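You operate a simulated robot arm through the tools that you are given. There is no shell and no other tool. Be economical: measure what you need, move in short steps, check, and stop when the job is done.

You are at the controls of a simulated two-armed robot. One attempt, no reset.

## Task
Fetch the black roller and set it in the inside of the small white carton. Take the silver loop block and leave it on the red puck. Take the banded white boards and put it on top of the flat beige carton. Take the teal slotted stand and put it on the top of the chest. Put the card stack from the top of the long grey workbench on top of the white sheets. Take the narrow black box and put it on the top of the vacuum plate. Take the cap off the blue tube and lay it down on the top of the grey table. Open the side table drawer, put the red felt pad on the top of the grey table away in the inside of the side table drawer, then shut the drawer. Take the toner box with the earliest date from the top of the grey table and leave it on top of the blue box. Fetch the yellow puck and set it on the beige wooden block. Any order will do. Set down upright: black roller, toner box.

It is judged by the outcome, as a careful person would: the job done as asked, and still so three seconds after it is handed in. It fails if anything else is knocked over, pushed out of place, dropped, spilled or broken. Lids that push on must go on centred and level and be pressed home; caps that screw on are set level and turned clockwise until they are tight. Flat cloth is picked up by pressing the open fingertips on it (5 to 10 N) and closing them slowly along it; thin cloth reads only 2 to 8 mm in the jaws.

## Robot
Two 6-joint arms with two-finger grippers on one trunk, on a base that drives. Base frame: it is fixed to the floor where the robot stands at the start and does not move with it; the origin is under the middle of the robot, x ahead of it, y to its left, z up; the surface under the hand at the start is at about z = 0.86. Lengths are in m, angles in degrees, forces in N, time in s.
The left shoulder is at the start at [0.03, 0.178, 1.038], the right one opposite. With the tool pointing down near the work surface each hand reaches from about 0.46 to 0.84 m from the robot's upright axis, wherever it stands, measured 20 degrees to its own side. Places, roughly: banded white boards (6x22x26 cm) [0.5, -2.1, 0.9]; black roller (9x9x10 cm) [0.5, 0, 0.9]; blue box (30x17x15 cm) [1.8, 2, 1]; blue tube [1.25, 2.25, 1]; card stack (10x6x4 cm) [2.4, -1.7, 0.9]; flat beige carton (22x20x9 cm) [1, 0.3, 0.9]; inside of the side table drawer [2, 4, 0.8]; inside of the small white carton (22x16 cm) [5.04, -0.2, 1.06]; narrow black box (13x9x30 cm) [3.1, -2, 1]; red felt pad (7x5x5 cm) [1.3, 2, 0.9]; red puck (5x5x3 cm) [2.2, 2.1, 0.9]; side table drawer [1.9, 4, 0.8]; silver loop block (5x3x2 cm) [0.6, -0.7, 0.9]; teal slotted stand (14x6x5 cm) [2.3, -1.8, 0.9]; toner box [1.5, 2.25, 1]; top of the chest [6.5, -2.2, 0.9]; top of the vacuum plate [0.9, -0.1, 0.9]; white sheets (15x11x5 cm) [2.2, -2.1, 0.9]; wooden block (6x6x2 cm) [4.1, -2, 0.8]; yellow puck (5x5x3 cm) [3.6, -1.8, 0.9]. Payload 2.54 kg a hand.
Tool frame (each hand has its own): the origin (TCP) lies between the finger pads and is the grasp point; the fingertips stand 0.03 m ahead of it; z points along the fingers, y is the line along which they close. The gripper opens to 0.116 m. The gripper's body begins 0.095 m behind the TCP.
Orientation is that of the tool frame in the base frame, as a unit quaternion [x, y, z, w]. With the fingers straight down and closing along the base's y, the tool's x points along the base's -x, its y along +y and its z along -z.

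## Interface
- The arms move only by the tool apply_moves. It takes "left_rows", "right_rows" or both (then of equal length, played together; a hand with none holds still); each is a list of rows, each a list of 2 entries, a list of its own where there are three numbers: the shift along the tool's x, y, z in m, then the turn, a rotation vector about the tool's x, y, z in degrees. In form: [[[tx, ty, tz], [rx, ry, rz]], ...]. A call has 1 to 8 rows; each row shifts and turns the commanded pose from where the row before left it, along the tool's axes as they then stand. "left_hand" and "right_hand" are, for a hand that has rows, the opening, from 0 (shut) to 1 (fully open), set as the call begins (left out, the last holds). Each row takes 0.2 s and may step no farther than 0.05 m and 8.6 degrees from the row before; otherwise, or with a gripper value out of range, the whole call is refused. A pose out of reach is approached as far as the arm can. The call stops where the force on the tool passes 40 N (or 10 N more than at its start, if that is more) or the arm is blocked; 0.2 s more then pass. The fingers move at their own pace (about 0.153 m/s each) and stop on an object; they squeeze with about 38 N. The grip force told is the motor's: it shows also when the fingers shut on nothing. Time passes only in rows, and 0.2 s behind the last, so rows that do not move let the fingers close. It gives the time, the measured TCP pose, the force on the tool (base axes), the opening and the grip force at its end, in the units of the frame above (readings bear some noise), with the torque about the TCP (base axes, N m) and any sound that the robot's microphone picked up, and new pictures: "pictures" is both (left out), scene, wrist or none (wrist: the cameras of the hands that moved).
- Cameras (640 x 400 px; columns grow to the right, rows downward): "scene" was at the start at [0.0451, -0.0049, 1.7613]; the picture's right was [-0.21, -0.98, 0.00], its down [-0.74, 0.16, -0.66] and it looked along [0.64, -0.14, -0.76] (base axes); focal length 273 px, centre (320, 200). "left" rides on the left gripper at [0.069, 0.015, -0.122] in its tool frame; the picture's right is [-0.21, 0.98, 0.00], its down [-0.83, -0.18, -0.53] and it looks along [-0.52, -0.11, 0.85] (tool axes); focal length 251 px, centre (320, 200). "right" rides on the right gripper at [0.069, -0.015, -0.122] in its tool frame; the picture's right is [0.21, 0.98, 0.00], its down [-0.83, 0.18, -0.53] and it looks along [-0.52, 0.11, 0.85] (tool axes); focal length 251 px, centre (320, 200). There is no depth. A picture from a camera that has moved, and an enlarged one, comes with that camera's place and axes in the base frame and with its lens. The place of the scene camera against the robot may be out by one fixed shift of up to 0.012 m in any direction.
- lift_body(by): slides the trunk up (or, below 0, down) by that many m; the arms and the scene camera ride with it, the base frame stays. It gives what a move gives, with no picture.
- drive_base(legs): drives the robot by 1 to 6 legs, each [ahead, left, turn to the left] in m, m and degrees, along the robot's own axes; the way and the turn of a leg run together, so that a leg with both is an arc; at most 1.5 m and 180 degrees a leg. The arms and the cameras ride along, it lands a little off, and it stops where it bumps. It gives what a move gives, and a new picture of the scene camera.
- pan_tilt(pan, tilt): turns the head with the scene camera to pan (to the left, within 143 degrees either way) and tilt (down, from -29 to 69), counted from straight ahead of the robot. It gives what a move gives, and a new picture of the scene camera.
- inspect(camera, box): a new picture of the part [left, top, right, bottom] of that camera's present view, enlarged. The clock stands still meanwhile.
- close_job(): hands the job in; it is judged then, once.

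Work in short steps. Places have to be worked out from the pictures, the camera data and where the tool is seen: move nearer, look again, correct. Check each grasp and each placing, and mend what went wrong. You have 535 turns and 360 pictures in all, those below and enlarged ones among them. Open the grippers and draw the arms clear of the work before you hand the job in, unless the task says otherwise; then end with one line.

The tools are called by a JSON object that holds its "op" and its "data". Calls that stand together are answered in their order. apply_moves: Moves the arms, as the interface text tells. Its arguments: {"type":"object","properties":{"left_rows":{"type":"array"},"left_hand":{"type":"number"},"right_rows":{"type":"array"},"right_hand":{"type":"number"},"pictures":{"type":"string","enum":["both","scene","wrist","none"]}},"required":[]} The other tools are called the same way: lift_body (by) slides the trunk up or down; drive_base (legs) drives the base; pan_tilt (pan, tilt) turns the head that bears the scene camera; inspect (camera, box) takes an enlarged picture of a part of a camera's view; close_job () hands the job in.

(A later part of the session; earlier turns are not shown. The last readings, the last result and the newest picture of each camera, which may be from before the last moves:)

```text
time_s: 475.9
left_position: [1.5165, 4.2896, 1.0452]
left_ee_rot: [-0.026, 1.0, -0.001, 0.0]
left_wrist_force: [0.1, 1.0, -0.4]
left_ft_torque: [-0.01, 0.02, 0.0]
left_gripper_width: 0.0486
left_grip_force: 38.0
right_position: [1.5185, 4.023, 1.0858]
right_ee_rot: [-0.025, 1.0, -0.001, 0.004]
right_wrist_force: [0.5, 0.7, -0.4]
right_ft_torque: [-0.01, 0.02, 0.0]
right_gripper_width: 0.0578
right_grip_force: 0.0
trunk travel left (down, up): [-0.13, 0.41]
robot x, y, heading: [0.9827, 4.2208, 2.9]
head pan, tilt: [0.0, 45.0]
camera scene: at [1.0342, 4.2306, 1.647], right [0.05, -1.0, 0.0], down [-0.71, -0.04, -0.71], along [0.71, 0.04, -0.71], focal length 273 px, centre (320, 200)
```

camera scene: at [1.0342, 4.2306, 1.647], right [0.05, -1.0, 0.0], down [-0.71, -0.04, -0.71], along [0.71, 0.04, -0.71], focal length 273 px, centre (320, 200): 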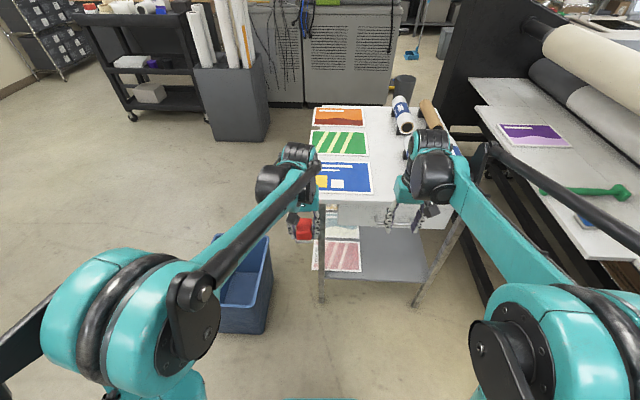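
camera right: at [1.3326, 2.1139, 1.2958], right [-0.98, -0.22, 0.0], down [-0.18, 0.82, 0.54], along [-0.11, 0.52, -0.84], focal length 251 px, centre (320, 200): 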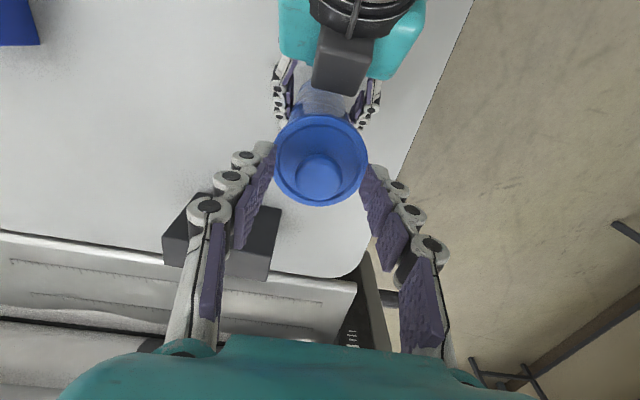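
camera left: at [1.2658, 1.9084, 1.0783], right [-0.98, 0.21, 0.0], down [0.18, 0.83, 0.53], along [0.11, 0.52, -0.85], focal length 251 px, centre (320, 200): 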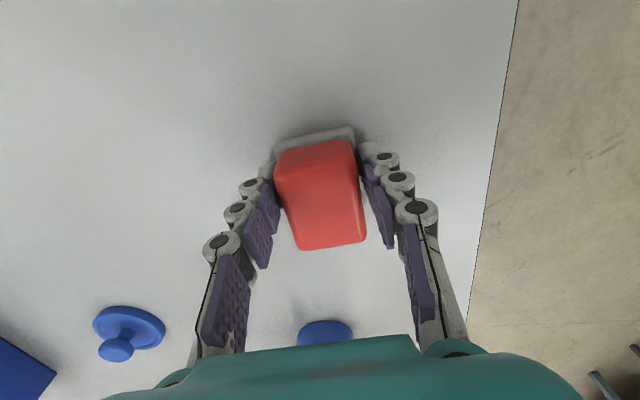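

Back off 0.15 m, then turn the right wrist to point forward with the fingers closing vertically.

{"op": "drive_base", "data": {"legs": [[-0.17, 0, -2.9]]}}

{"op": "apply_moves", "data": {"right_rows": [[[0, 0, 0], [0, 0, 8.5]], [[0, 0, 0], [0, 0, 8.5]], [[0, 0, 0], [0, 0, 8.5]], [[0, 0, 0], [0, 0, 8.5]], [[0, 0, 0], [0, 0, 8.5]], [[0, 0, 0], [0, 0, 8.5]], [[0, 0, 0], [0, 0, 8.5]], [[0, 0, 0], [0, 0, 8.5]]], "pictures": "none"}}

{"op": "apply_moves", "data": {"right_rows": [[[0, 0, 0], [0, 0, 8.5]], [[0, 0, 0], [0, 0, 8.5]], [[0, 0, 0], [0, 0, 5]], [[0, 0, 0], [-8, 0, 0]], [[0, 0, 0], [-8, 0, 0]], [[0, 0, 0], [-8, 0, 0]], [[0, 0, 0], [-8, 0, 0]], [[0, 0, 0], [-8, 0, 0]]], "pictures": "scene"}}

```text
time_s: 477.4
left_position: [1.3472, 4.2566, 1.0458]
left_ee_rot: [0.0, 1.0, 0.0, 0.0]
left_wrist_force: [-0.9, -0.3, 0.2]
left_ft_torque: [-0.01, -0.02, 0.01]
left_gripper_width: 0.0488
left_grip_force: 38.4
right_position: [1.3345, 3.9905, 1.0869]
right_ee_rot: [0.001, 1.0, -0.001, 0.003]
right_wrist_force: [-0.8, 0.0, -0.4]
right_ft_torque: [-0.03, -0.06, -0.05]
right_gripper_width: 0.0582
right_grip_force: 0.0
trunk travel left (down, up): [-0.13, 0.41]
robot x, y, heading: [0.8107, 4.2106, -0.2]
head pan, tilt: [0.0, 45.0]
camera scene: at [0.8621, 4.2236, 1.6471], right [0.0, -1.0, 0.0], down [-0.71, 0.0, -0.71], along [0.71, 0.0, -0.71], focal length 273 px, centre (320, 200)
```

scene: 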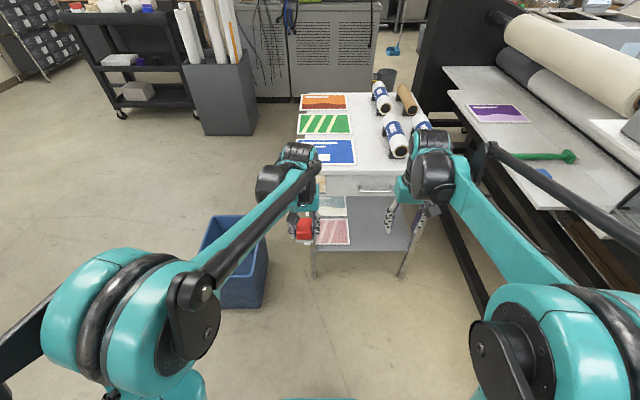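

```text
time_s: 479.2
left_position: [1.349, 4.2566, 1.0436]
left_ee_rot: [-0.001, 1.0, 0.0, -0.001]
left_wrist_force: [0.0, 0.5, -0.4]
left_ft_torque: [0.04, -0.03, -0.02]
left_gripper_width: 0.049
left_grip_force: 37.6
right_position: [1.3364, 3.9901, 1.0854]
right_ee_rot: [0.561, 0.828, 0.001, 0.002]
right_wrist_force: [0.5, 0.4, -0.3]
right_ft_torque: [0.02, -0.01, 0.02]
right_gripper_width: 0.0578
right_grip_force: 0.0
trunk travel left (down, up): [-0.13, 0.41]
robot x, y, heading: [0.8116, 4.2104, -0.2]
head pan, tilt: [0.0, 45.0]
```

```text
time_s: 481.0
left_position: [1.3488, 4.2563, 1.0445]
left_ee_rot: [0.0, 1.0, 0.0, 0.0]
left_wrist_force: [-0.3, 0.9, -0.8]
left_ft_torque: [0.03, -0.02, -0.02]
left_gripper_width: 0.0487
left_grip_force: 38.4
right_position: [1.3348, 3.9904, 1.087]
right_ee_rot: [0.664, 0.662, 0.244, 0.246]
right_wrist_force: [0.3, -0.2, 0.4]
right_ft_torque: [-0.01, -0.01, 0.01]
right_gripper_width: 0.0579
right_grip_force: 0.0
trunk travel left (down, up): [-0.13, 0.41]
robot x, y, heading: [0.8119, 4.2137, -0.2]
head pan, tilt: [0.0, 45.0]
camera scene: at [0.863, 4.2236, 1.647], right [0.0, -1.0, 0.0], down [-0.71, 0.0, -0.71], along [0.71, 0.0, -0.71], focal length 273 px, centre (320, 200)
```

scene: 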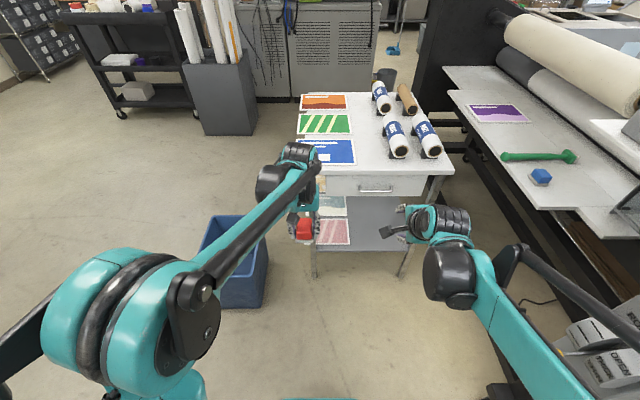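

Pitch works as intended. Add 34° more, and zoom on the handle.

{"op": "apply_moves", "data": {"right_rows": [[[0, 0, 0], [-8.5, 0, 0]], [[0, 0, 0], [-8.5, 0, 0]], [[0, 0, 0], [-8.5, 0, 0]], [[0, 0, 0], [-8.5, 0, 0]]], "right_hand": 0.6, "pictures": "wrist"}}

{"op": "inspect", "data": {"camera": "scene", "box": [290, 140, 470, 260]}}

```text
time_s: 482.0
left_position: [1.3492, 4.256, 1.0441]
left_ee_rot: [0.0, 1.0, 0.001, -0.001]
left_wrist_force: [0.2, 0.8, -0.4]
left_ft_torque: [0.02, 0.02, 0.01]
left_gripper_width: 0.0486
left_grip_force: 38.1
right_position: [1.3371, 3.9908, 1.0855]
right_ee_rot: [0.564, 0.563, 0.426, 0.429]
right_wrist_force: [0.1, 0.5, -0.5]
right_ft_torque: [-0.01, 0.0, 0.0]
right_gripper_width: 0.0694
right_grip_force: 0.1
trunk travel left (down, up): [-0.13, 0.41]
robot x, y, heading: [0.8147, 4.2104, -0.2]
head pan, tilt: [0.0, 45.0]
camera right: at [1.2157, 4.0601, 1.1046], right [0.26, 0.22, 0.94], down [-0.47, -0.82, 0.32], along [0.84, -0.52, -0.12], focal length 251 px, centre (320, 200)
```

right: 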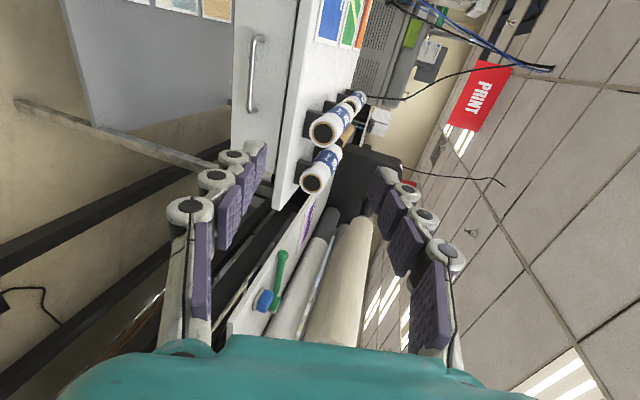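

```text
3.33 times, centred on (380, 200) of scene
camera zoom: at [0.8655, 4.2233, 1.6469], right [0.0, -1.0, 0.0], down [-0.71, 0.0, -0.71], along [0.71, 0.0, -0.71], focal length 911 px, centre (120, 200)
```

zoom: 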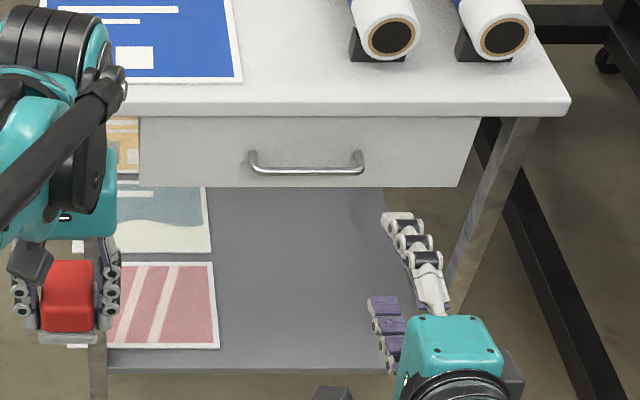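

Triangulated: handle at (1.76,3.97,0.814). Advance the right hand toward a pre-grasp point.

{"op": "apply_moves", "data": {"right_rows": [[[-0.0024, -0.0166, 0.043], [0, 0, 0]], [[-0.0024, -0.0166, 0.043], [0, 0, 0]], [[-0.0024, -0.0166, 0.043], [0, 0, 0]], [[-0.0024, -0.0166, 0.043], [0, 0, 0]], [[-0.0024, -0.0166, 0.043], [0, 0, 0]], [[-0.0024, -0.0166, 0.043], [0, 0, 0]], [[-0.0024, -0.0166, 0.043], [0, 0, 0]], [[-0.0024, -0.0166, 0.043], [0, 0, 0]]], "pictures": "wrist"}}

{"op": "inspect", "data": {"camera": "scene", "box": [290, 140, 470, 260]}}

```text
time_s: 483.8
left_position: [1.3486, 4.2561, 1.045]
left_ee_rot: [0.0, 1.0, 0.001, -0.001]
left_wrist_force: [0.8, -0.5, -0.5]
left_ft_torque: [0.01, 0.04, 0.0]
left_gripper_width: 0.0488
left_grip_force: 38.0
right_position: [1.6285, 3.9693, 0.8652]
right_ee_rot: [0.564, 0.564, 0.427, 0.427]
right_wrist_force: [0.6, -0.1, -0.1]
right_ft_torque: [0.02, 0.0, 0.0]
right_gripper_width: 0.0695
right_grip_force: 0.1
trunk travel left (down, up): [-0.13, 0.41]
robot x, y, heading: [0.815, 4.2122, -0.3]
head pan, tilt: [0.0, 45.0]
camera right: at [1.507, 4.0385, 0.8841], right [0.26, 0.21, 0.94], down [-0.47, -0.82, 0.32], along [0.84, -0.52, -0.12], focal length 251 px, centre (320, 200)
```

right: 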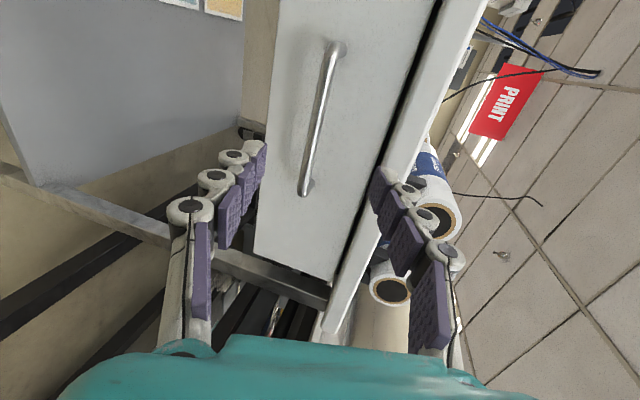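

```text
3.33 times, centred on (380, 200) of scene
camera zoom: at [0.8656, 4.2235, 1.6469], right [0.0, -1.0, 0.0], down [-0.71, 0.0, -0.71], along [0.71, 0.0, -0.71], focal length 911 px, centre (120, 200)
```

zoom: 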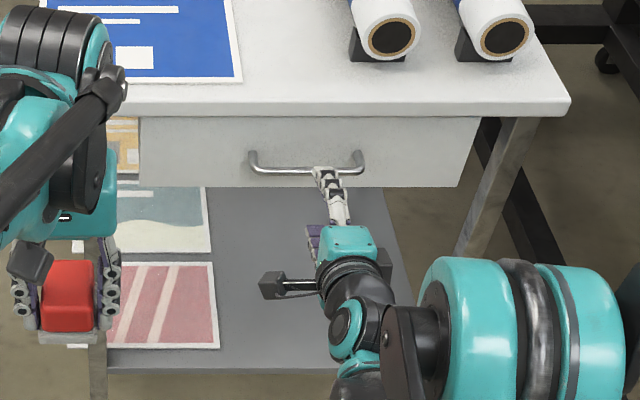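

{"op": "apply_moves", "data": {"right_rows": [[[0, -0.004, 0.03], [0, 0, 0]], [[0, -0.003, 0.035], [0, 0, 0]], [[0, 0, 0.03], [0, 0, 0]]], "pictures": "wrist"}}

{"op": "inspect", "data": {"camera": "scene", "box": [340, 160, 420, 220]}}

```text
time_s: 484.6
left_position: [1.3482, 4.2555, 1.0449]
left_ee_rot: [0.0, 1.0, 0.0, -0.001]
left_wrist_force: [1.0, -0.6, -0.7]
left_ft_torque: [0.02, 0.0, 0.02]
left_gripper_width: 0.0487
left_grip_force: 38.1
right_position: [1.7217, 3.9676, 0.8328]
right_ee_rot: [0.564, 0.563, 0.426, 0.428]
right_wrist_force: [-0.7, 0.9, 0.1]
right_ft_torque: [0.0, -0.02, 0.0]
right_gripper_width: 0.0696
right_grip_force: 0.1
trunk travel left (down, up): [-0.13, 0.41]
robot x, y, heading: [0.8146, 4.213, -0.0]
head pan, tilt: [0.0, 45.0]
camera right: at [1.5999, 4.0364, 0.8518], right [0.26, 0.22, 0.94], down [-0.47, -0.82, 0.32], along [0.84, -0.52, -0.12], focal length 251 px, centre (320, 200)
```

right: 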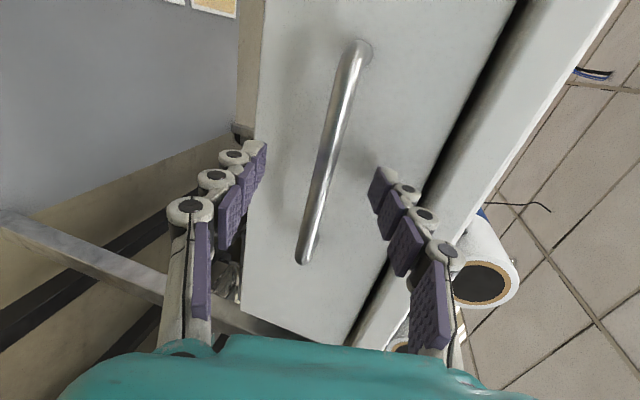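

```text
6.67 times, centred on (380, 190) of scene
camera zoom: at [0.8651, 4.2235, 1.6469], right [0.0, -1.0, 0.0], down [-0.71, 0.0, -0.71], along [0.71, 0.0, -0.71], focal length 1821 px, centre (-80, 267)
```

zoom: 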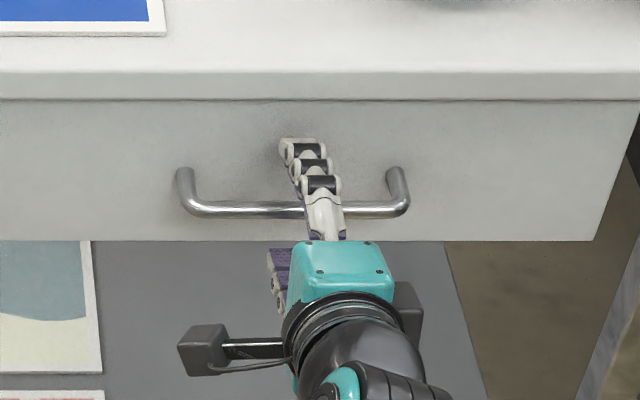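

Bar lies midway between the fingers. Advance 2 cm and close.

{"op": "apply_moves", "data": {"right_rows": [[[0, 0, 0.012], [0, 0, 0]], [[0, 0, 0.008], [0, 0, 0]]], "pictures": "none"}}

{"op": "apply_moves", "data": {"right_rows": [[[0, 0, 0], [0, 0, 0]], [[0, 0, 0], [0, 0, 0]], [[0, 0, 0], [0, 0, 0]]], "right_hand": 0, "pictures": "wrist"}}

```text
time_s: 485.2
left_position: [1.3464, 4.2554, 1.0463]
left_ee_rot: [0.001, 1.0, 0.0, 0.001]
left_wrist_force: [-0.2, 0.3, -0.2]
left_ft_torque: [0.01, 0.0, -0.04]
left_gripper_width: 0.0486
left_grip_force: 38.5
right_position: [1.7373, 3.9682, 0.8298]
right_ee_rot: [0.563, 0.562, 0.427, 0.43]
right_wrist_force: [-18.3, -1.0, 11.0]
right_ft_torque: [0.06, -0.99, -0.02]
right_gripper_width: 0.0812
right_grip_force: 8.0
trunk travel left (down, up): [-0.13, 0.41]
robot x, y, heading: [0.8111, 4.2145, -0.1]
head pan, tilt: [0.0, 45.0]
```

```text
time_s: 486.0
left_position: [1.3473, 4.2561, 1.0457]
left_ee_rot: [0.0, 1.0, 0.0, -0.001]
left_wrist_force: [-1.5, -0.3, -1.0]
left_ft_torque: [0.0, -0.01, -0.01]
left_gripper_width: 0.0487
left_grip_force: 38.2
right_position: [1.7391, 3.9695, 0.8275]
right_ee_rot: [0.563, 0.563, 0.427, 0.428]
right_wrist_force: [0.4, 1.8, 3.9]
right_ft_torque: [0.0, -0.01, 0.15]
right_gripper_width: 0.01
right_grip_force: 36.3
trunk travel left (down, up): [-0.13, 0.41]
robot x, y, heading: [0.8138, 4.215, 0.4]
head pan, tilt: [0.0, 45.0]
camera right: at [1.6178, 4.039, 0.847], right [0.26, 0.22, 0.94], down [-0.47, -0.82, 0.32], along [0.84, -0.52, -0.12], focal length 251 px, centre (320, 200)
```

right: 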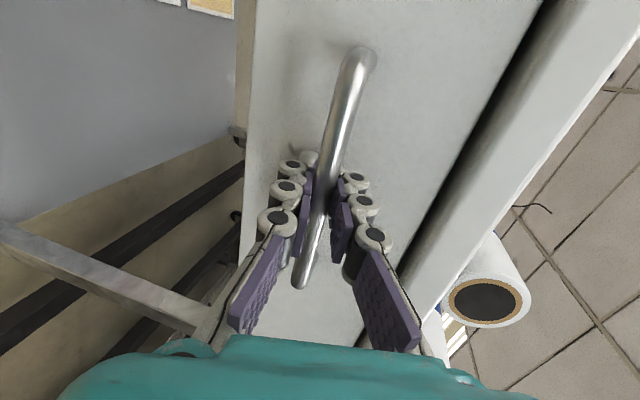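

Bar gripped (10 mm). Pull straight toward −x.

{"op": "apply_moves", "data": {"right_rows": [[[0, -0.004, -0.0145], [0, 0, 0]], [[0, -0.008, -0.029], [0, 0, 0]], [[0, -0.0108, -0.0385], [0, 0, 0]], [[0, -0.0108, -0.0385], [0, 0, 0]]], "pictures": "scene"}}

```text
time_s: 487.0
left_position: [1.3483, 4.2568, 1.045]
left_ee_rot: [0.001, 1.0, 0.0, -0.001]
left_wrist_force: [-0.9, -0.9, 0.3]
left_ft_torque: [0.01, 0.01, 0.01]
left_gripper_width: 0.0487
left_grip_force: 38.2
right_position: [1.6146, 3.9694, 0.8276]
right_ee_rot: [0.564, 0.564, 0.426, 0.427]
right_wrist_force: [-0.5, 2.7, -7.4]
right_ft_torque: [0.0, 0.0, 0.53]
right_gripper_width: 0.01
right_grip_force: 36.4
trunk travel left (down, up): [-0.13, 0.41]
robot x, y, heading: [0.8154, 4.2122, -0.1]
head pan, tilt: [0.0, 45.0]
camera scene: at [0.8649, 4.2237, 1.6467], right [0.0, -1.0, 0.0], down [-0.71, 0.0, -0.71], along [0.71, 0.0, -0.71], focal length 273 px, centre (320, 200)
```

scene: 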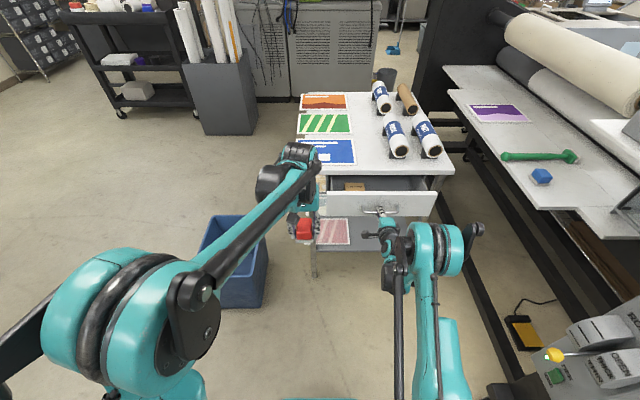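

Drawer is opening. Pull another 11 cm.

{"op": "apply_moves", "data": {"right_rows": [[[0, -0.0108, -0.0385], [0, 0, 0]], [[0, -0.0108, -0.0385], [0, 0, 0]], [[0, -0.008, -0.029], [0, 0, 0]]], "pictures": "scene"}}

{"op": "inspect", "data": {"camera": "scene", "box": [280, 140, 480, 280]}}

```text
time_s: 487.6
left_position: [1.3484, 4.2561, 1.0443]
left_ee_rot: [-0.001, 1.0, 0.001, -0.001]
left_wrist_force: [-0.4, 0.6, -0.4]
left_ft_torque: [0.0, -0.02, 0.03]
left_gripper_width: 0.0485
left_grip_force: 37.8
right_position: [1.5749, 3.9699, 0.8274]
right_ee_rot: [0.565, 0.57, 0.424, 0.421]
right_wrist_force: [-0.1, 2.2, -24.3]
right_ft_torque: [-0.16, -0.13, -0.61]
right_gripper_width: 0.0099
right_grip_force: 35.5
right hand out of reach, approached as far as the arm can: row 2
trunk travel left (down, up): [-0.13, 0.41]
robot x, y, heading: [0.8156, 4.212, 0.1]
head pan, tilt: [0.0, 45.0]
stopped in row 2 (right hand): the force on the tool passed its limit at 60 N (the readings are from after the stop); the commanded pose is now the measured one
camera scene: at [0.8652, 4.2232, 1.6467], right [0.0, -1.0, 0.0], down [-0.71, 0.0, -0.71], along [0.71, 0.0, -0.71], focal length 273 px, centre (320, 200)
```

scene: 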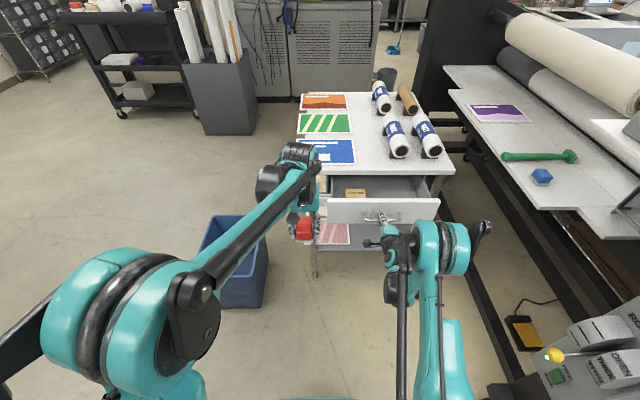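

```text
2.86 times, centred on (380, 210) of scene
camera zoom: at [0.8652, 4.2232, 1.6467], right [0.0, -1.0, 0.0], down [-0.71, 0.0, -0.71], along [0.71, 0.0, -0.71], focal length 781 px, centre (149, 171)
```

zoom: 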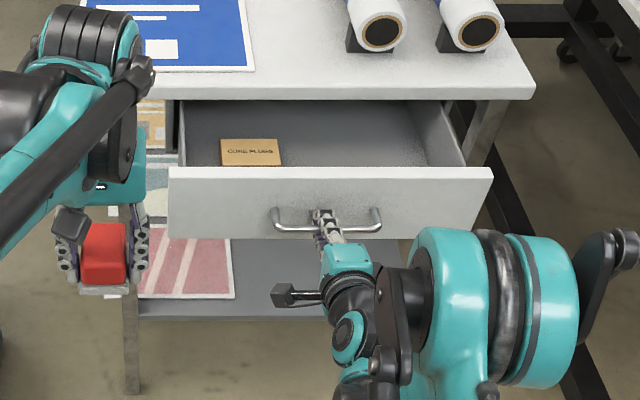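

Drawer is ~16 cm open, enough. Release the handle and back the right hand off.

{"op": "apply_moves", "data": {"right_rows": [[[0, 0, 0], [0, 0, 0]], [[0, 0, 0], [0, 0, 0]], [[0, 0, 0], [0, 0, 0]]], "right_hand": 0.6, "pictures": "none"}}

{"op": "drive_base", "data": {"legs": [[-0.15, 0, 0]]}}

{"op": "inspect", "data": {"camera": "scene", "box": [270, 130, 450, 250]}}

```text
time_s: 488.4
left_position: [1.3483, 4.2573, 1.0458]
left_ee_rot: [-0.001, 1.0, 0.0, -0.002]
left_wrist_force: [0.0, 0.9, 0.2]
left_ft_torque: [0.02, 0.03, 0.01]
left_gripper_width: 0.0486
left_grip_force: 37.8
right_position: [1.5753, 3.9695, 0.8299]
right_ee_rot: [0.564, 0.568, 0.425, 0.423]
right_wrist_force: [0.1, 0.0, 0.6]
right_ft_torque: [0.0, 0.01, -0.01]
right_gripper_width: 0.0694
right_grip_force: 0.1
trunk travel left (down, up): [-0.13, 0.41]
robot x, y, heading: [0.814, 4.2153, 0.1]
head pan, tilt: [0.0, 45.0]
```

```text
time_s: 489.7
left_position: [1.1995, 4.2581, 1.046]
left_ee_rot: [-0.002, 1.0, 0.001, 0.0]
left_wrist_force: [-0.7, 0.0, -0.4]
left_ft_torque: [0.04, -0.01, 0.0]
left_gripper_width: 0.0484
left_grip_force: 38.0
right_position: [1.4278, 3.9712, 0.8318]
right_ee_rot: [0.563, 0.569, 0.425, 0.422]
right_wrist_force: [-1.6, 0.1, -0.5]
right_ft_torque: [0.02, 0.02, -0.04]
right_gripper_width: 0.0697
right_grip_force: 0.0
trunk travel left (down, up): [-0.13, 0.41]
robot x, y, heading: [0.6675, 4.2144, -0.1]
head pan, tilt: [0.0, 45.0]
camera scene: at [0.7149, 4.224, 1.6471], right [0.0, -1.0, 0.0], down [-0.71, 0.0, -0.71], along [0.71, 0.0, -0.71], focal length 273 px, centre (320, 200)
```

scene: 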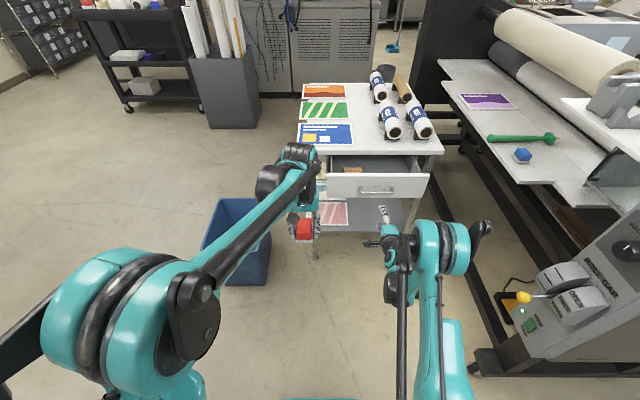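

```text
3.33 times, centred on (360, 190) of scene
camera zoom: at [0.7149, 4.224, 1.6471], right [0.0, -1.0, 0.0], down [-0.71, 0.0, -0.71], along [0.71, 0.0, -0.71], focal length 911 px, centre (187, 233)
```

zoom: 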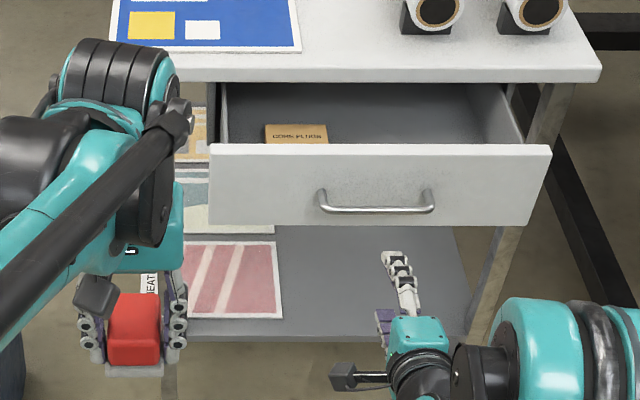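

Bring the right hand up and back to vertical, out of the way.

{"op": "apply_moves", "data": {"right_rows": [[[0, 0.043, -0.012], [0, 0, 0]], [[0, 0.043, -0.012], [0, 0, 0]], [[0, 0.043, -0.012], [0, 0, 0]], [[0, 0.043, -0.012], [0, 0, 0]], [[0, 0.043, -0.012], [0, 0, 0]], [[0, 0, 0], [8.5, 0, 0]], [[0, 0, 0], [8.5, 0, 0]], [[0, 0, 0], [8.5, 0, 0]]], "pictures": "none"}}

{"op": "apply_moves", "data": {"right_rows": [[[0, 0, 0], [8.5, 0, 0]], [[0, 0, 0], [8.5, 0, 0]], [[0, 0, 0], [8.5, 0, 0]], [[0, 0, 0], [8.5, 0, 0]], [[0, 0, 0], [8.5, 0, 0]], [[0, 0, 0], [6, 0, 0]], [[-0.04, 0, 0], [0, 0, 0]], [[-0.04, 0, 0], [0, 0, 0]]], "pictures": "scene"}}

```text
time_s: 491.5
left_position: [1.2008, 4.2577, 1.0453]
left_ee_rot: [-0.002, 1.0, 0.0, -0.002]
left_wrist_force: [0.8, -0.6, -0.5]
left_ft_torque: [-0.02, 0.01, 0.0]
left_gripper_width: 0.0486
left_grip_force: 38.7
right_position: [1.4309, 3.9716, 1.0521]
right_ee_rot: [0.643, 0.648, 0.289, 0.287]
right_wrist_force: [0.0, 0.0, 0.9]
right_ft_torque: [0.01, 0.05, 0.01]
right_gripper_width: 0.0697
right_grip_force: 0.0
trunk travel left (down, up): [-0.13, 0.41]
robot x, y, heading: [0.666, 4.2098, 0.3]
head pan, tilt: [0.0, 45.0]
```

```text
time_s: 493.3
left_position: [1.2, 4.2577, 1.0457]
left_ee_rot: [-0.002, 1.0, 0.0, 0.001]
left_wrist_force: [-0.5, -0.3, -0.3]
left_ft_torque: [0.0, -0.02, -0.02]
left_gripper_width: 0.0487
left_grip_force: 38.2
right_position: [1.4236, 3.8935, 1.0502]
right_ee_rot: [0.704, 0.71, -0.003, -0.002]
right_wrist_force: [-1.0, 1.1, 0.6]
right_ft_torque: [-0.02, -0.05, 0.01]
right_gripper_width: 0.0696
right_grip_force: 0.0
right hand out of reach, approached as far as the arm can: row 8
trunk travel left (down, up): [-0.13, 0.41]
robot x, y, heading: [0.6691, 4.2109, 0.3]
head pan, tilt: [0.0, 45.0]
camera scene: at [0.7154, 4.2238, 1.6471], right [0.0, -1.0, 0.0], down [-0.71, 0.0, -0.71], along [0.71, 0.0, -0.71], focal length 273 px, centre (320, 200)
```

scene: 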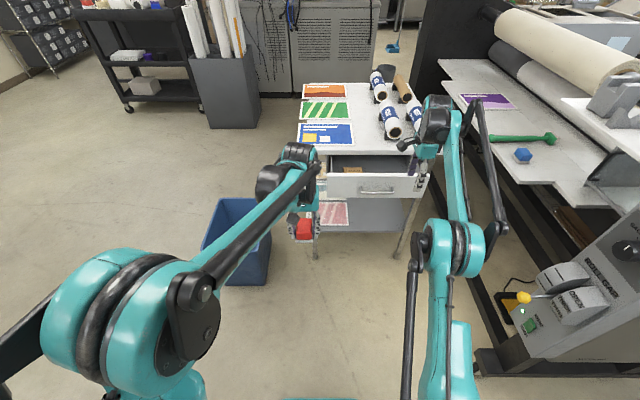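

Retract and raise the right hand, then drive so the left hand is before the open drawer.

{"op": "apply_moves", "data": {"right_rows": [[[0, -0.03, -0.035], [0, 0, 0]], [[0, -0.03, -0.035], [0, 0, 0]], [[0, -0.03, -0.035], [0, 0, 0]], [[0, -0.04, -0.02], [0, 0, 0]], [[0, -0.04, -0.02], [0, 0, 0]], [[0, -0.04, 0], [0, 0, 0]], [[0, -0.04, 0], [0, 0, 0]]], "pictures": "none"}}

{"op": "drive_base", "data": {"legs": [[0.2, -0.33, 0]]}}

{"op": "inspect", "data": {"camera": "scene", "box": [200, 110, 420, 260]}}

```text
time_s: 494.9
left_position: [1.1994, 4.258, 1.046]
left_ee_rot: [-0.002, 1.0, 0.0, 0.001]
left_wrist_force: [0.2, -0.4, 0.3]
left_ft_torque: [-0.04, 0.0, 0.02]
left_gripper_width: 0.0485
left_grip_force: 38.2
right_position: [1.1711, 3.889, 1.1949]
right_ee_rot: [0.704, 0.71, -0.002, 0.0]
right_wrist_force: [-0.3, 0.4, 0.9]
right_ft_torque: [-0.01, -0.02, -0.01]
right_gripper_width: 0.0694
right_grip_force: 0.0
trunk travel left (down, up): [-0.13, 0.41]
robot x, y, heading: [0.6682, 4.2113, -0.1]
head pan, tilt: [0.0, 45.0]
```

```text
time_s: 497.4
left_position: [1.4061, 3.9315, 1.0446]
left_ee_rot: [-0.005, 1.0, 0.001, -0.001]
left_wrist_force: [-0.2, -0.4, -0.2]
left_ft_torque: [0.04, 0.01, -0.01]
left_gripper_width: 0.0482
left_grip_force: 38.4
right_position: [1.3811, 3.5634, 1.1938]
right_ee_rot: [0.702, 0.712, -0.003, -0.003]
right_wrist_force: [0.3, -0.3, 0.7]
right_ft_torque: [0.01, 0.02, 0.02]
right_gripper_width: 0.0696
right_grip_force: 0.1
trunk travel left (down, up): [-0.13, 0.41]
robot x, y, heading: [0.868, 3.8853, 0.5]
head pan, tilt: [0.0, 45.0]
camera scene: at [0.9228, 3.8947, 1.6469], right [0.01, -1.0, 0.0], down [-0.71, 0.0, -0.71], along [0.71, 0.01, -0.71], focal length 273 px, centre (320, 200)
```

scene: 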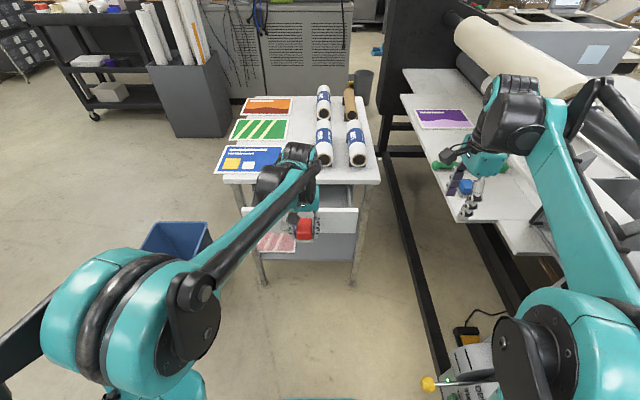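

```text
2.67 times, centred on (310, 185) of scene
camera zoom: at [0.9228, 3.8947, 1.6469], right [0.01, -1.0, 0.0], down [-0.71, 0.0, -0.71], along [0.71, 0.01, -0.71], focal length 729 px, centre (347, 240)
```

zoom: 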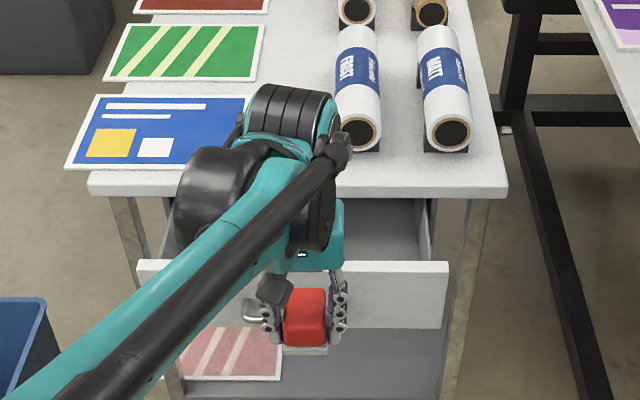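

Drawer front top ≈0.91 at x≈1.61; gap to table edge x≈1.63–1.744. Drive 0.1 ahead and move the pad over the gap.

{"op": "drive_base", "data": {"legs": [[0.1, 0, -0.5]]}}

{"op": "apply_moves", "data": {"left_rows": [[[-0.025, 0, -0.02], [0, 0, 0]], [[-0.04, 0, 0], [0, 0, 0]], [[-0.04, 0, 0], [0, 0, 0]], [[-0.04, 0, 0], [0, 0, 0]]], "pictures": "wrist"}}

{"op": "inspect", "data": {"camera": "scene", "box": [220, 130, 400, 270]}}

```text
time_s: 498.5
left_position: [1.5072, 3.9277, 1.0446]
left_ee_rot: [0.0, 1.0, 0.0, -0.001]
left_wrist_force: [0.6, -0.5, -0.4]
left_ft_torque: [0.0, 0.05, -0.02]
left_gripper_width: 0.0486
left_grip_force: 37.8
right_position: [1.479, 3.5583, 1.1944]
right_ee_rot: [0.705, 0.709, -0.003, -0.001]
right_wrist_force: [0.1, 0.6, -0.3]
right_ft_torque: [-0.02, 0.06, 0.0]
right_gripper_width: 0.0698
right_grip_force: 0.1
trunk travel left (down, up): [-0.13, 0.41]
robot x, y, heading: [0.9734, 3.8873, -0.1]
head pan, tilt: [0.0, 45.0]
camera scene: at [1.0241, 3.8957, 1.6469], right [0.0, -1.0, 0.0], down [-0.71, 0.0, -0.71], along [0.71, 0.0, -0.71], focal length 273 px, centre (320, 200)
```

scene: 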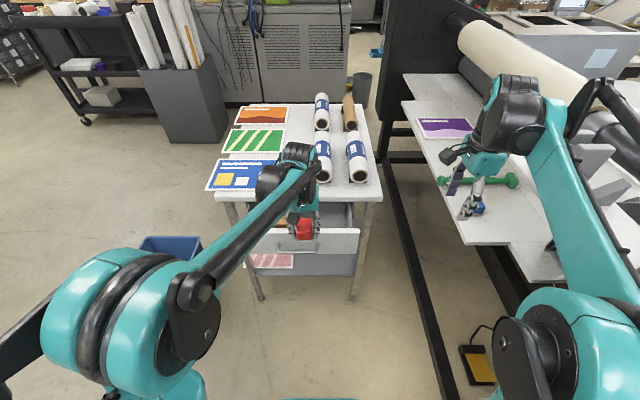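

```text
time_s: 499.5
left_position: [1.655, 3.9294, 1.0626]
left_ee_rot: [-0.001, 1.0, 0.001, -0.003]
left_wrist_force: [-0.1, -0.9, -0.5]
left_ft_torque: [-0.02, 0.03, 0.0]
left_gripper_width: 0.0488
left_grip_force: 37.7
right_position: [1.4798, 3.5588, 1.1949]
right_ee_rot: [0.706, 0.709, -0.003, -0.002]
right_wrist_force: [0.0, -0.4, -0.2]
right_ft_torque: [-0.01, 0.07, -0.03]
right_gripper_width: 0.0694
right_grip_force: 0.2
trunk travel left (down, up): [-0.13, 0.41]
robot x, y, heading: [0.9735, 3.8797, -0.0]
head pan, tilt: [0.0, 45.0]
camera left: at [1.586, 3.9451, 1.1856], right [0.21, 0.98, 0.0], down [0.83, -0.18, 0.53], along [0.52, -0.11, -0.85], focal length 251 px, centre (320, 200)
```

left: 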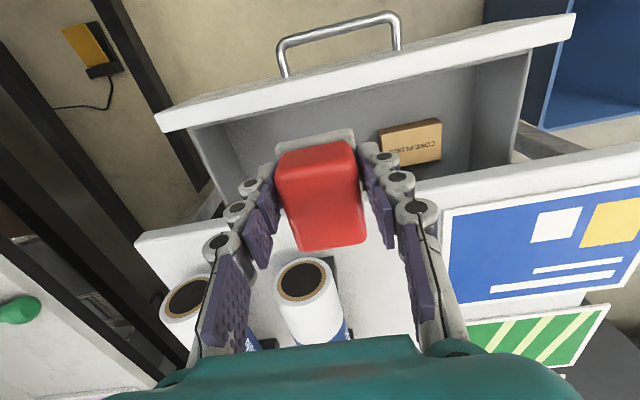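

```text
2.86 times, centred on (310, 200) of scene
camera zoom: at [1.0246, 3.8954, 1.6469], right [0.0, -1.0, 0.0], down [-0.71, 0.0, -0.71], along [0.71, 0.0, -0.71], focal length 781 px, centre (349, 200)
```

zoom: 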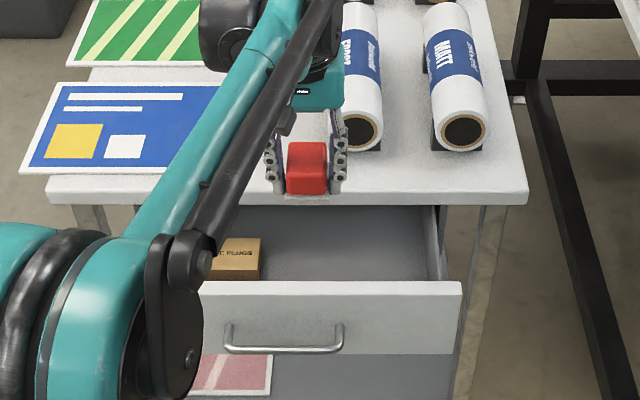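

Gap centre x≈1.685. Shift 3 cm forward and lower into the drawer.

{"op": "apply_moves", "data": {"left_rows": [[[-0.03, 0, 0.0], [0, 0, 0]], [[0, 0, 0.04], [0, 0, 0]], [[0, 0, 0.04], [0, 0, 0]], [[0, 0, 0.04], [0, 0, 0]], [[0, 0, 0.025], [0, 0, 0]]], "pictures": "wrist"}}

{"op": "inspect", "data": {"camera": "scene", "box": [220, 130, 400, 270]}}

```text
time_s: 500.7
left_position: [1.68, 3.9295, 0.9188]
left_ee_rot: [-0.001, 1.0, 0.001, 0.0]
left_wrist_force: [-0.5, -0.1, -0.5]
left_ft_torque: [-0.02, 0.04, -0.01]
left_gripper_width: 0.0487
left_grip_force: 37.8
right_position: [1.4788, 3.5591, 1.1957]
right_ee_rot: [0.705, 0.709, -0.003, -0.002]
right_wrist_force: [0.0, -0.2, -0.3]
right_ft_torque: [-0.01, 0.03, 0.03]
right_gripper_width: 0.0697
right_grip_force: 0.1
trunk travel left (down, up): [-0.13, 0.41]
robot x, y, heading: [0.9739, 3.8827, 0.3]
head pan, tilt: [0.0, 45.0]
camera left: at [1.6127, 3.9442, 1.0422], right [0.21, 0.98, 0.0], down [0.83, -0.18, 0.53], along [0.52, -0.11, -0.85], focal length 251 px, centre (320, 200)
```

left: 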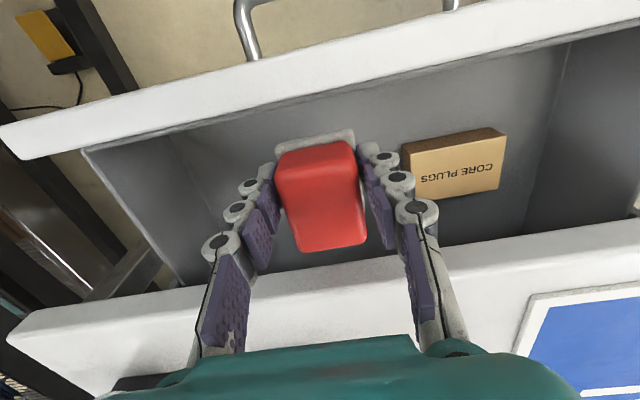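

```text
2.86 times, centred on (310, 200) of scene
camera zoom: at [1.0228, 3.8957, 1.647], right [0.0, -1.0, 0.0], down [-0.71, 0.0, -0.71], along [0.71, 0.0, -0.71], focal length 781 px, centre (349, 200)
```

zoom: 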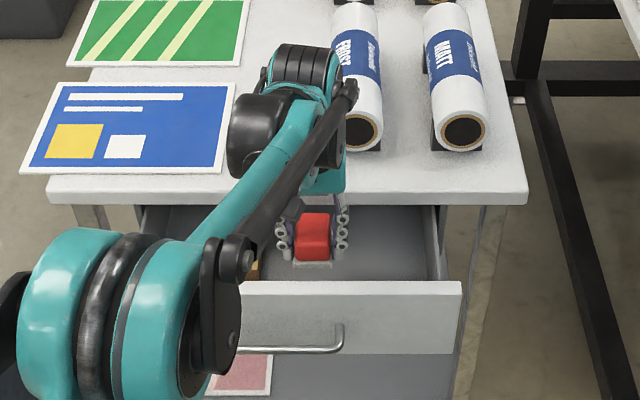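

{"op": "apply_moves", "data": {"left_rows": [[[0, 0, 0.03], [0, 0, 0]], [[0, 0, 0.02], [0, 0, 0]], [[0, 0, 0.01], [0, 0, 0]]], "pictures": "wrist"}}

```text
time_s: 501.5
left_position: [1.681, 3.9268, 0.8616]
left_ee_rot: [-0.001, 1.0, 0.0, -0.001]
left_wrist_force: [0.0, 0.6, -1.4]
left_ft_torque: [0.0, 0.02, 0.0]
left_gripper_width: 0.0487
left_grip_force: 38.2
right_position: [1.4776, 3.5589, 1.1957]
right_ee_rot: [0.705, 0.71, -0.002, -0.001]
right_wrist_force: [0.0, 0.7, 0.5]
right_ft_torque: [0.01, 0.01, -0.01]
right_gripper_width: 0.0696
right_grip_force: 0.1
trunk travel left (down, up): [-0.13, 0.41]
robot x, y, heading: [0.9739, 3.885, 0.1]
head pan, tilt: [0.0, 45.0]
camera left: at [1.6136, 3.9429, 0.9823], right [0.21, 0.98, 0.0], down [0.83, -0.18, 0.53], along [0.52, -0.11, -0.85], focal length 251 px, centre (320, 200)
```

left: 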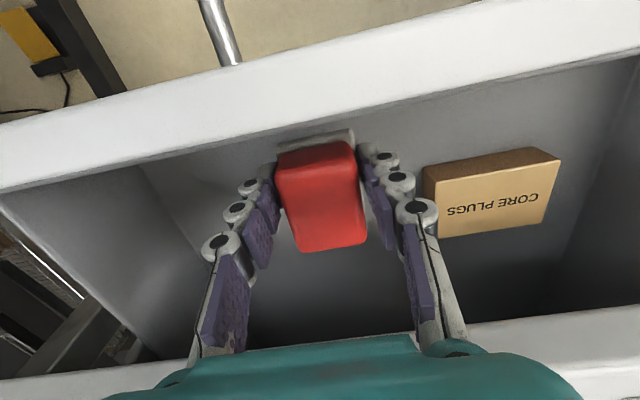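

{"op": "apply_moves", "data": {"left_rows": [[[0, 0, 0.006], [0, 0, 0]], [[0, 0, 0.006], [0, 0, 0]]], "pictures": "none"}}

{"op": "apply_moves", "data": {"left_rows": [[[0, 0, 0.006], [0, 0, 0]], [[0, 0, 0], [0, 0, 0]]], "pictures": "none"}}

{"op": "inspect", "data": {"camera": "left", "box": [180, 60, 480, 300]}}

```text
time_s: 502.1
left_position: [1.6805, 3.9281, 0.8488]
left_ee_rot: [0.0, 1.0, 0.0, -0.001]
left_wrist_force: [0.6, 0.3, -0.6]
left_ft_torque: [0.02, 0.0, -0.02]
left_gripper_width: 0.0489
left_grip_force: 37.9
right_position: [1.4776, 3.5589, 1.1947]
right_ee_rot: [0.706, 0.708, -0.002, -0.001]
right_wrist_force: [-0.3, -0.3, 0.9]
right_ft_torque: [-0.02, 0.06, -0.02]
right_gripper_width: 0.0698
right_grip_force: 0.0
trunk travel left (down, up): [-0.13, 0.41]
robot x, y, heading: [0.9743, 3.8823, -0.1]
head pan, tilt: [0.0, 45.0]
```

```text
time_s: 502.7
left_position: [1.681, 3.9297, 0.8415]
left_ee_rot: [0.0, 1.0, 0.0, 0.0]
left_wrist_force: [-0.5, 0.4, -0.6]
left_ft_torque: [0.01, -0.03, -0.02]
left_gripper_width: 0.0486
left_grip_force: 37.9
right_position: [1.4772, 3.5583, 1.1946]
right_ee_rot: [0.705, 0.709, -0.002, -0.001]
right_wrist_force: [-0.4, 0.5, 0.7]
right_ft_torque: [-0.01, -0.01, 0.01]
right_gripper_width: 0.0696
right_grip_force: 0.1
trunk travel left (down, up): [-0.13, 0.41]
robot x, y, heading: [0.9722, 3.8829, 0.0]
head pan, tilt: [0.0, 45.0]
```

```text
1.67 times, centred on (330, 180) of left
camera zoom: at [1.6127, 3.9438, 0.9647], right [0.21, 0.98, 0.0], down [0.83, -0.18, 0.53], along [0.52, -0.11, -0.85], focal length 419 px, centre (303, 233)
```

zoom: 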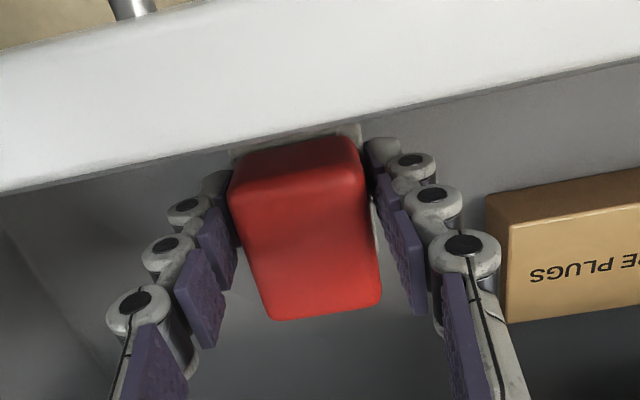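

{"op": "apply_moves", "data": {"left_rows": [[[0, 0, 0.006], [0, 0, 0]], [[0, 0, 0], [0, 0, 0]]], "pictures": "none"}}

{"op": "apply_moves", "data": {"left_rows": [[[0, 0, 0.006], [0, 0, 0]], [[0, 0, 0], [0, 0, 0]]], "pictures": "none"}}

{"op": "apply_moves", "data": {"left_rows": [[[0, 0, 0.004], [0, 0, 0]], [[0, 0, 0], [0, 0, 0]]], "pictures": "none"}}

```text
time_s: 503.3
left_position: [1.6821, 3.9281, 0.8361]
left_ee_rot: [0.0, 1.0, 0.0, -0.001]
left_wrist_force: [0.5, -0.5, -0.3]
left_ft_torque: [0.01, 0.02, -0.02]
left_gripper_width: 0.0485
left_grip_force: 37.5
right_position: [1.478, 3.5593, 1.1948]
right_ee_rot: [0.705, 0.709, -0.003, -0.001]
right_wrist_force: [0.0, 0.7, -0.5]
right_ft_torque: [0.01, 0.02, -0.01]
right_gripper_width: 0.0695
right_grip_force: 0.0
trunk travel left (down, up): [-0.13, 0.41]
robot x, y, heading: [0.9738, 3.8837, -0.1]
head pan, tilt: [0.0, 45.0]
```

```text
time_s: 503.9
left_position: [1.6816, 3.9286, 0.8297]
left_ee_rot: [0.0, 1.0, -0.001, -0.002]
left_wrist_force: [0.0, -0.7, -0.8]
left_ft_torque: [-0.04, -0.01, 0.02]
left_gripper_width: 0.0486
left_grip_force: 38.2
right_position: [1.4764, 3.558, 1.1956]
right_ee_rot: [0.705, 0.709, -0.002, -0.001]
right_wrist_force: [0.1, 0.2, -0.6]
right_ft_torque: [0.0, -0.01, 0.02]
right_gripper_width: 0.0694
right_grip_force: 0.0
trunk travel left (down, up): [-0.13, 0.41]
robot x, y, heading: [0.9744, 3.8856, -0.2]
head pan, tilt: [0.0, 45.0]
```

```text
time_s: 504.5
left_position: [1.682, 3.9275, 0.8273]
left_ee_rot: [-0.001, 1.0, -0.001, -0.001]
left_wrist_force: [0.4, -0.1, -0.9]
left_ft_torque: [0.01, -0.01, -0.02]
left_gripper_width: 0.0489
left_grip_force: 38.4
right_position: [1.4766, 3.5594, 1.1947]
right_ee_rot: [0.705, 0.709, -0.003, 0.0]
right_wrist_force: [-0.4, -0.4, -0.3]
right_ft_torque: [-0.01, -0.07, 0.02]
right_gripper_width: 0.0695
right_grip_force: 0.1
trunk travel left (down, up): [-0.13, 0.41]
robot x, y, heading: [0.9706, 3.8837, 0.0]
head pan, tilt: [0.0, 45.0]
```

{"op": "apply_moves", "data": {"left_rows": [[[0, 0, 0.005], [0, 0, 0]], [[0, 0, 0], [0, 0, 0]]], "pictures": "none"}}

{"op": "apply_moves", "data": {"left_rows": [[[0, 0, 0.005], [0, 0, 0]], [[0, 0, 0], [0, 0, 0]]], "pictures": "scene"}}

{"op": "inspect", "data": {"camera": "scene", "box": [270, 160, 350, 230]}}

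```text
time_s: 505.1
left_position: [1.6825, 3.9292, 0.8208]
left_ee_rot: [-0.001, 1.0, 0.0, -0.001]
left_wrist_force: [0.3, -0.9, -0.8]
left_ft_torque: [0.0, -0.02, 0.01]
left_gripper_width: 0.0487
left_grip_force: 38.2
right_position: [1.4778, 3.5587, 1.1949]
right_ee_rot: [0.705, 0.709, -0.002, -0.001]
right_wrist_force: [0.7, 0.4, 0.5]
right_ft_torque: [0.02, 0.02, -0.02]
right_gripper_width: 0.0698
right_grip_force: 0.0
trunk travel left (down, up): [-0.13, 0.41]
robot x, y, heading: [0.9743, 3.8839, 0.1]
head pan, tilt: [0.0, 45.0]
```

```text
time_s: 505.7
left_position: [1.682, 3.929, 0.8177]
left_ee_rot: [0.0, 1.0, 0.0, 0.0]
left_wrist_force: [0.6, -1.0, 12.2]
left_ft_torque: [-0.06, -0.09, 0.01]
left_gripper_width: 0.0488
left_grip_force: 37.4
right_position: [1.4766, 3.5584, 1.1963]
right_ee_rot: [0.705, 0.709, -0.002, -0.001]
right_wrist_force: [-0.4, -0.3, -0.4]
right_ft_torque: [0.04, 0.01, 0.02]
right_gripper_width: 0.0697
right_grip_force: 0.1
trunk travel left (down, up): [-0.13, 0.41]
robot x, y, heading: [0.974, 3.8827, -0.2]
head pan, tilt: [0.0, 45.0]
camera scene: at [1.0209, 3.8954, 1.6472], right [0.0, -1.0, 0.0], down [-0.71, 0.0, -0.71], along [0.71, 0.0, -0.71], focal length 273 px, centre (320, 200)
```

scene: 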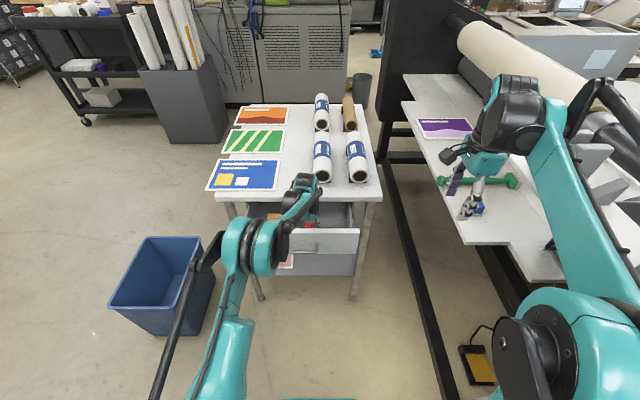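

```text
5.71 times, centred on (310, 195) of scene
camera zoom: at [1.0209, 3.8954, 1.6472], right [0.0, -1.0, 0.0], down [-0.71, 0.0, -0.71], along [0.71, 0.0, -0.71], focal length 1561 px, centre (377, 229)
```

zoom: 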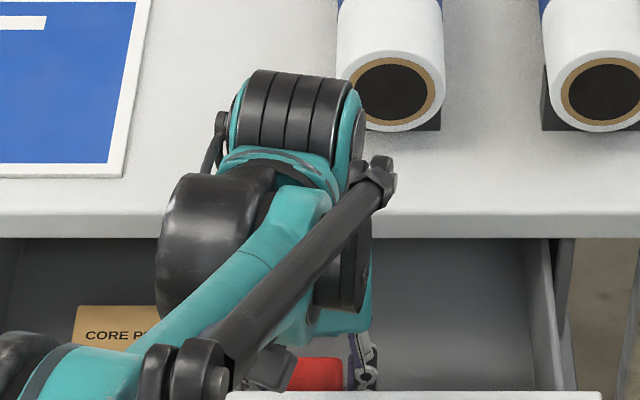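

Pad is on the drawer floor. Open moderately and rise straight out.

{"op": "apply_moves", "data": {"left_rows": [[[0, 0, -0.001], [0, 0, 0]], [[0, 0, 0], [0, 0, 0]], [[0, 0, 0], [0, 0, 0]], [[0, 0, -0.03], [0, 0, 0]], [[0, 0, -0.045], [0, 0, 0]], [[0, 0, -0.045], [0, 0, 0]], [[0, 0, -0.045], [0, 0, 0]], [[0, 0, -0.045], [0, 0, 0]]], "left_hand": 0.6, "pictures": "wrist"}}

```text
time_s: 507.5
left_position: [1.6808, 3.9299, 1.0283]
left_ee_rot: [0.0, 1.0, -0.001, 0.001]
left_wrist_force: [0.6, 0.0, 0.6]
left_ft_torque: [0.01, -0.04, 0.02]
left_gripper_width: 0.0697
left_grip_force: 0.0
right_position: [1.477, 3.5585, 1.1952]
right_ee_rot: [0.706, 0.709, -0.003, -0.001]
right_wrist_force: [-0.1, -0.1, 0.0]
right_ft_torque: [-0.01, -0.01, 0.0]
right_gripper_width: 0.0695
right_grip_force: 0.0
trunk travel left (down, up): [-0.13, 0.41]
robot x, y, heading: [0.9727, 3.8812, 0.1]
head pan, tilt: [0.0, 45.0]
camera left: at [1.6123, 3.9453, 1.1495], right [0.21, 0.98, 0.0], down [0.83, -0.18, 0.53], along [0.52, -0.11, -0.85], focal length 251 px, centre (320, 200)
```

left: 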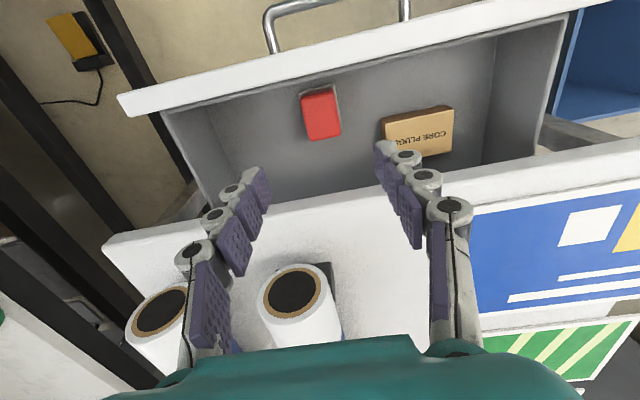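

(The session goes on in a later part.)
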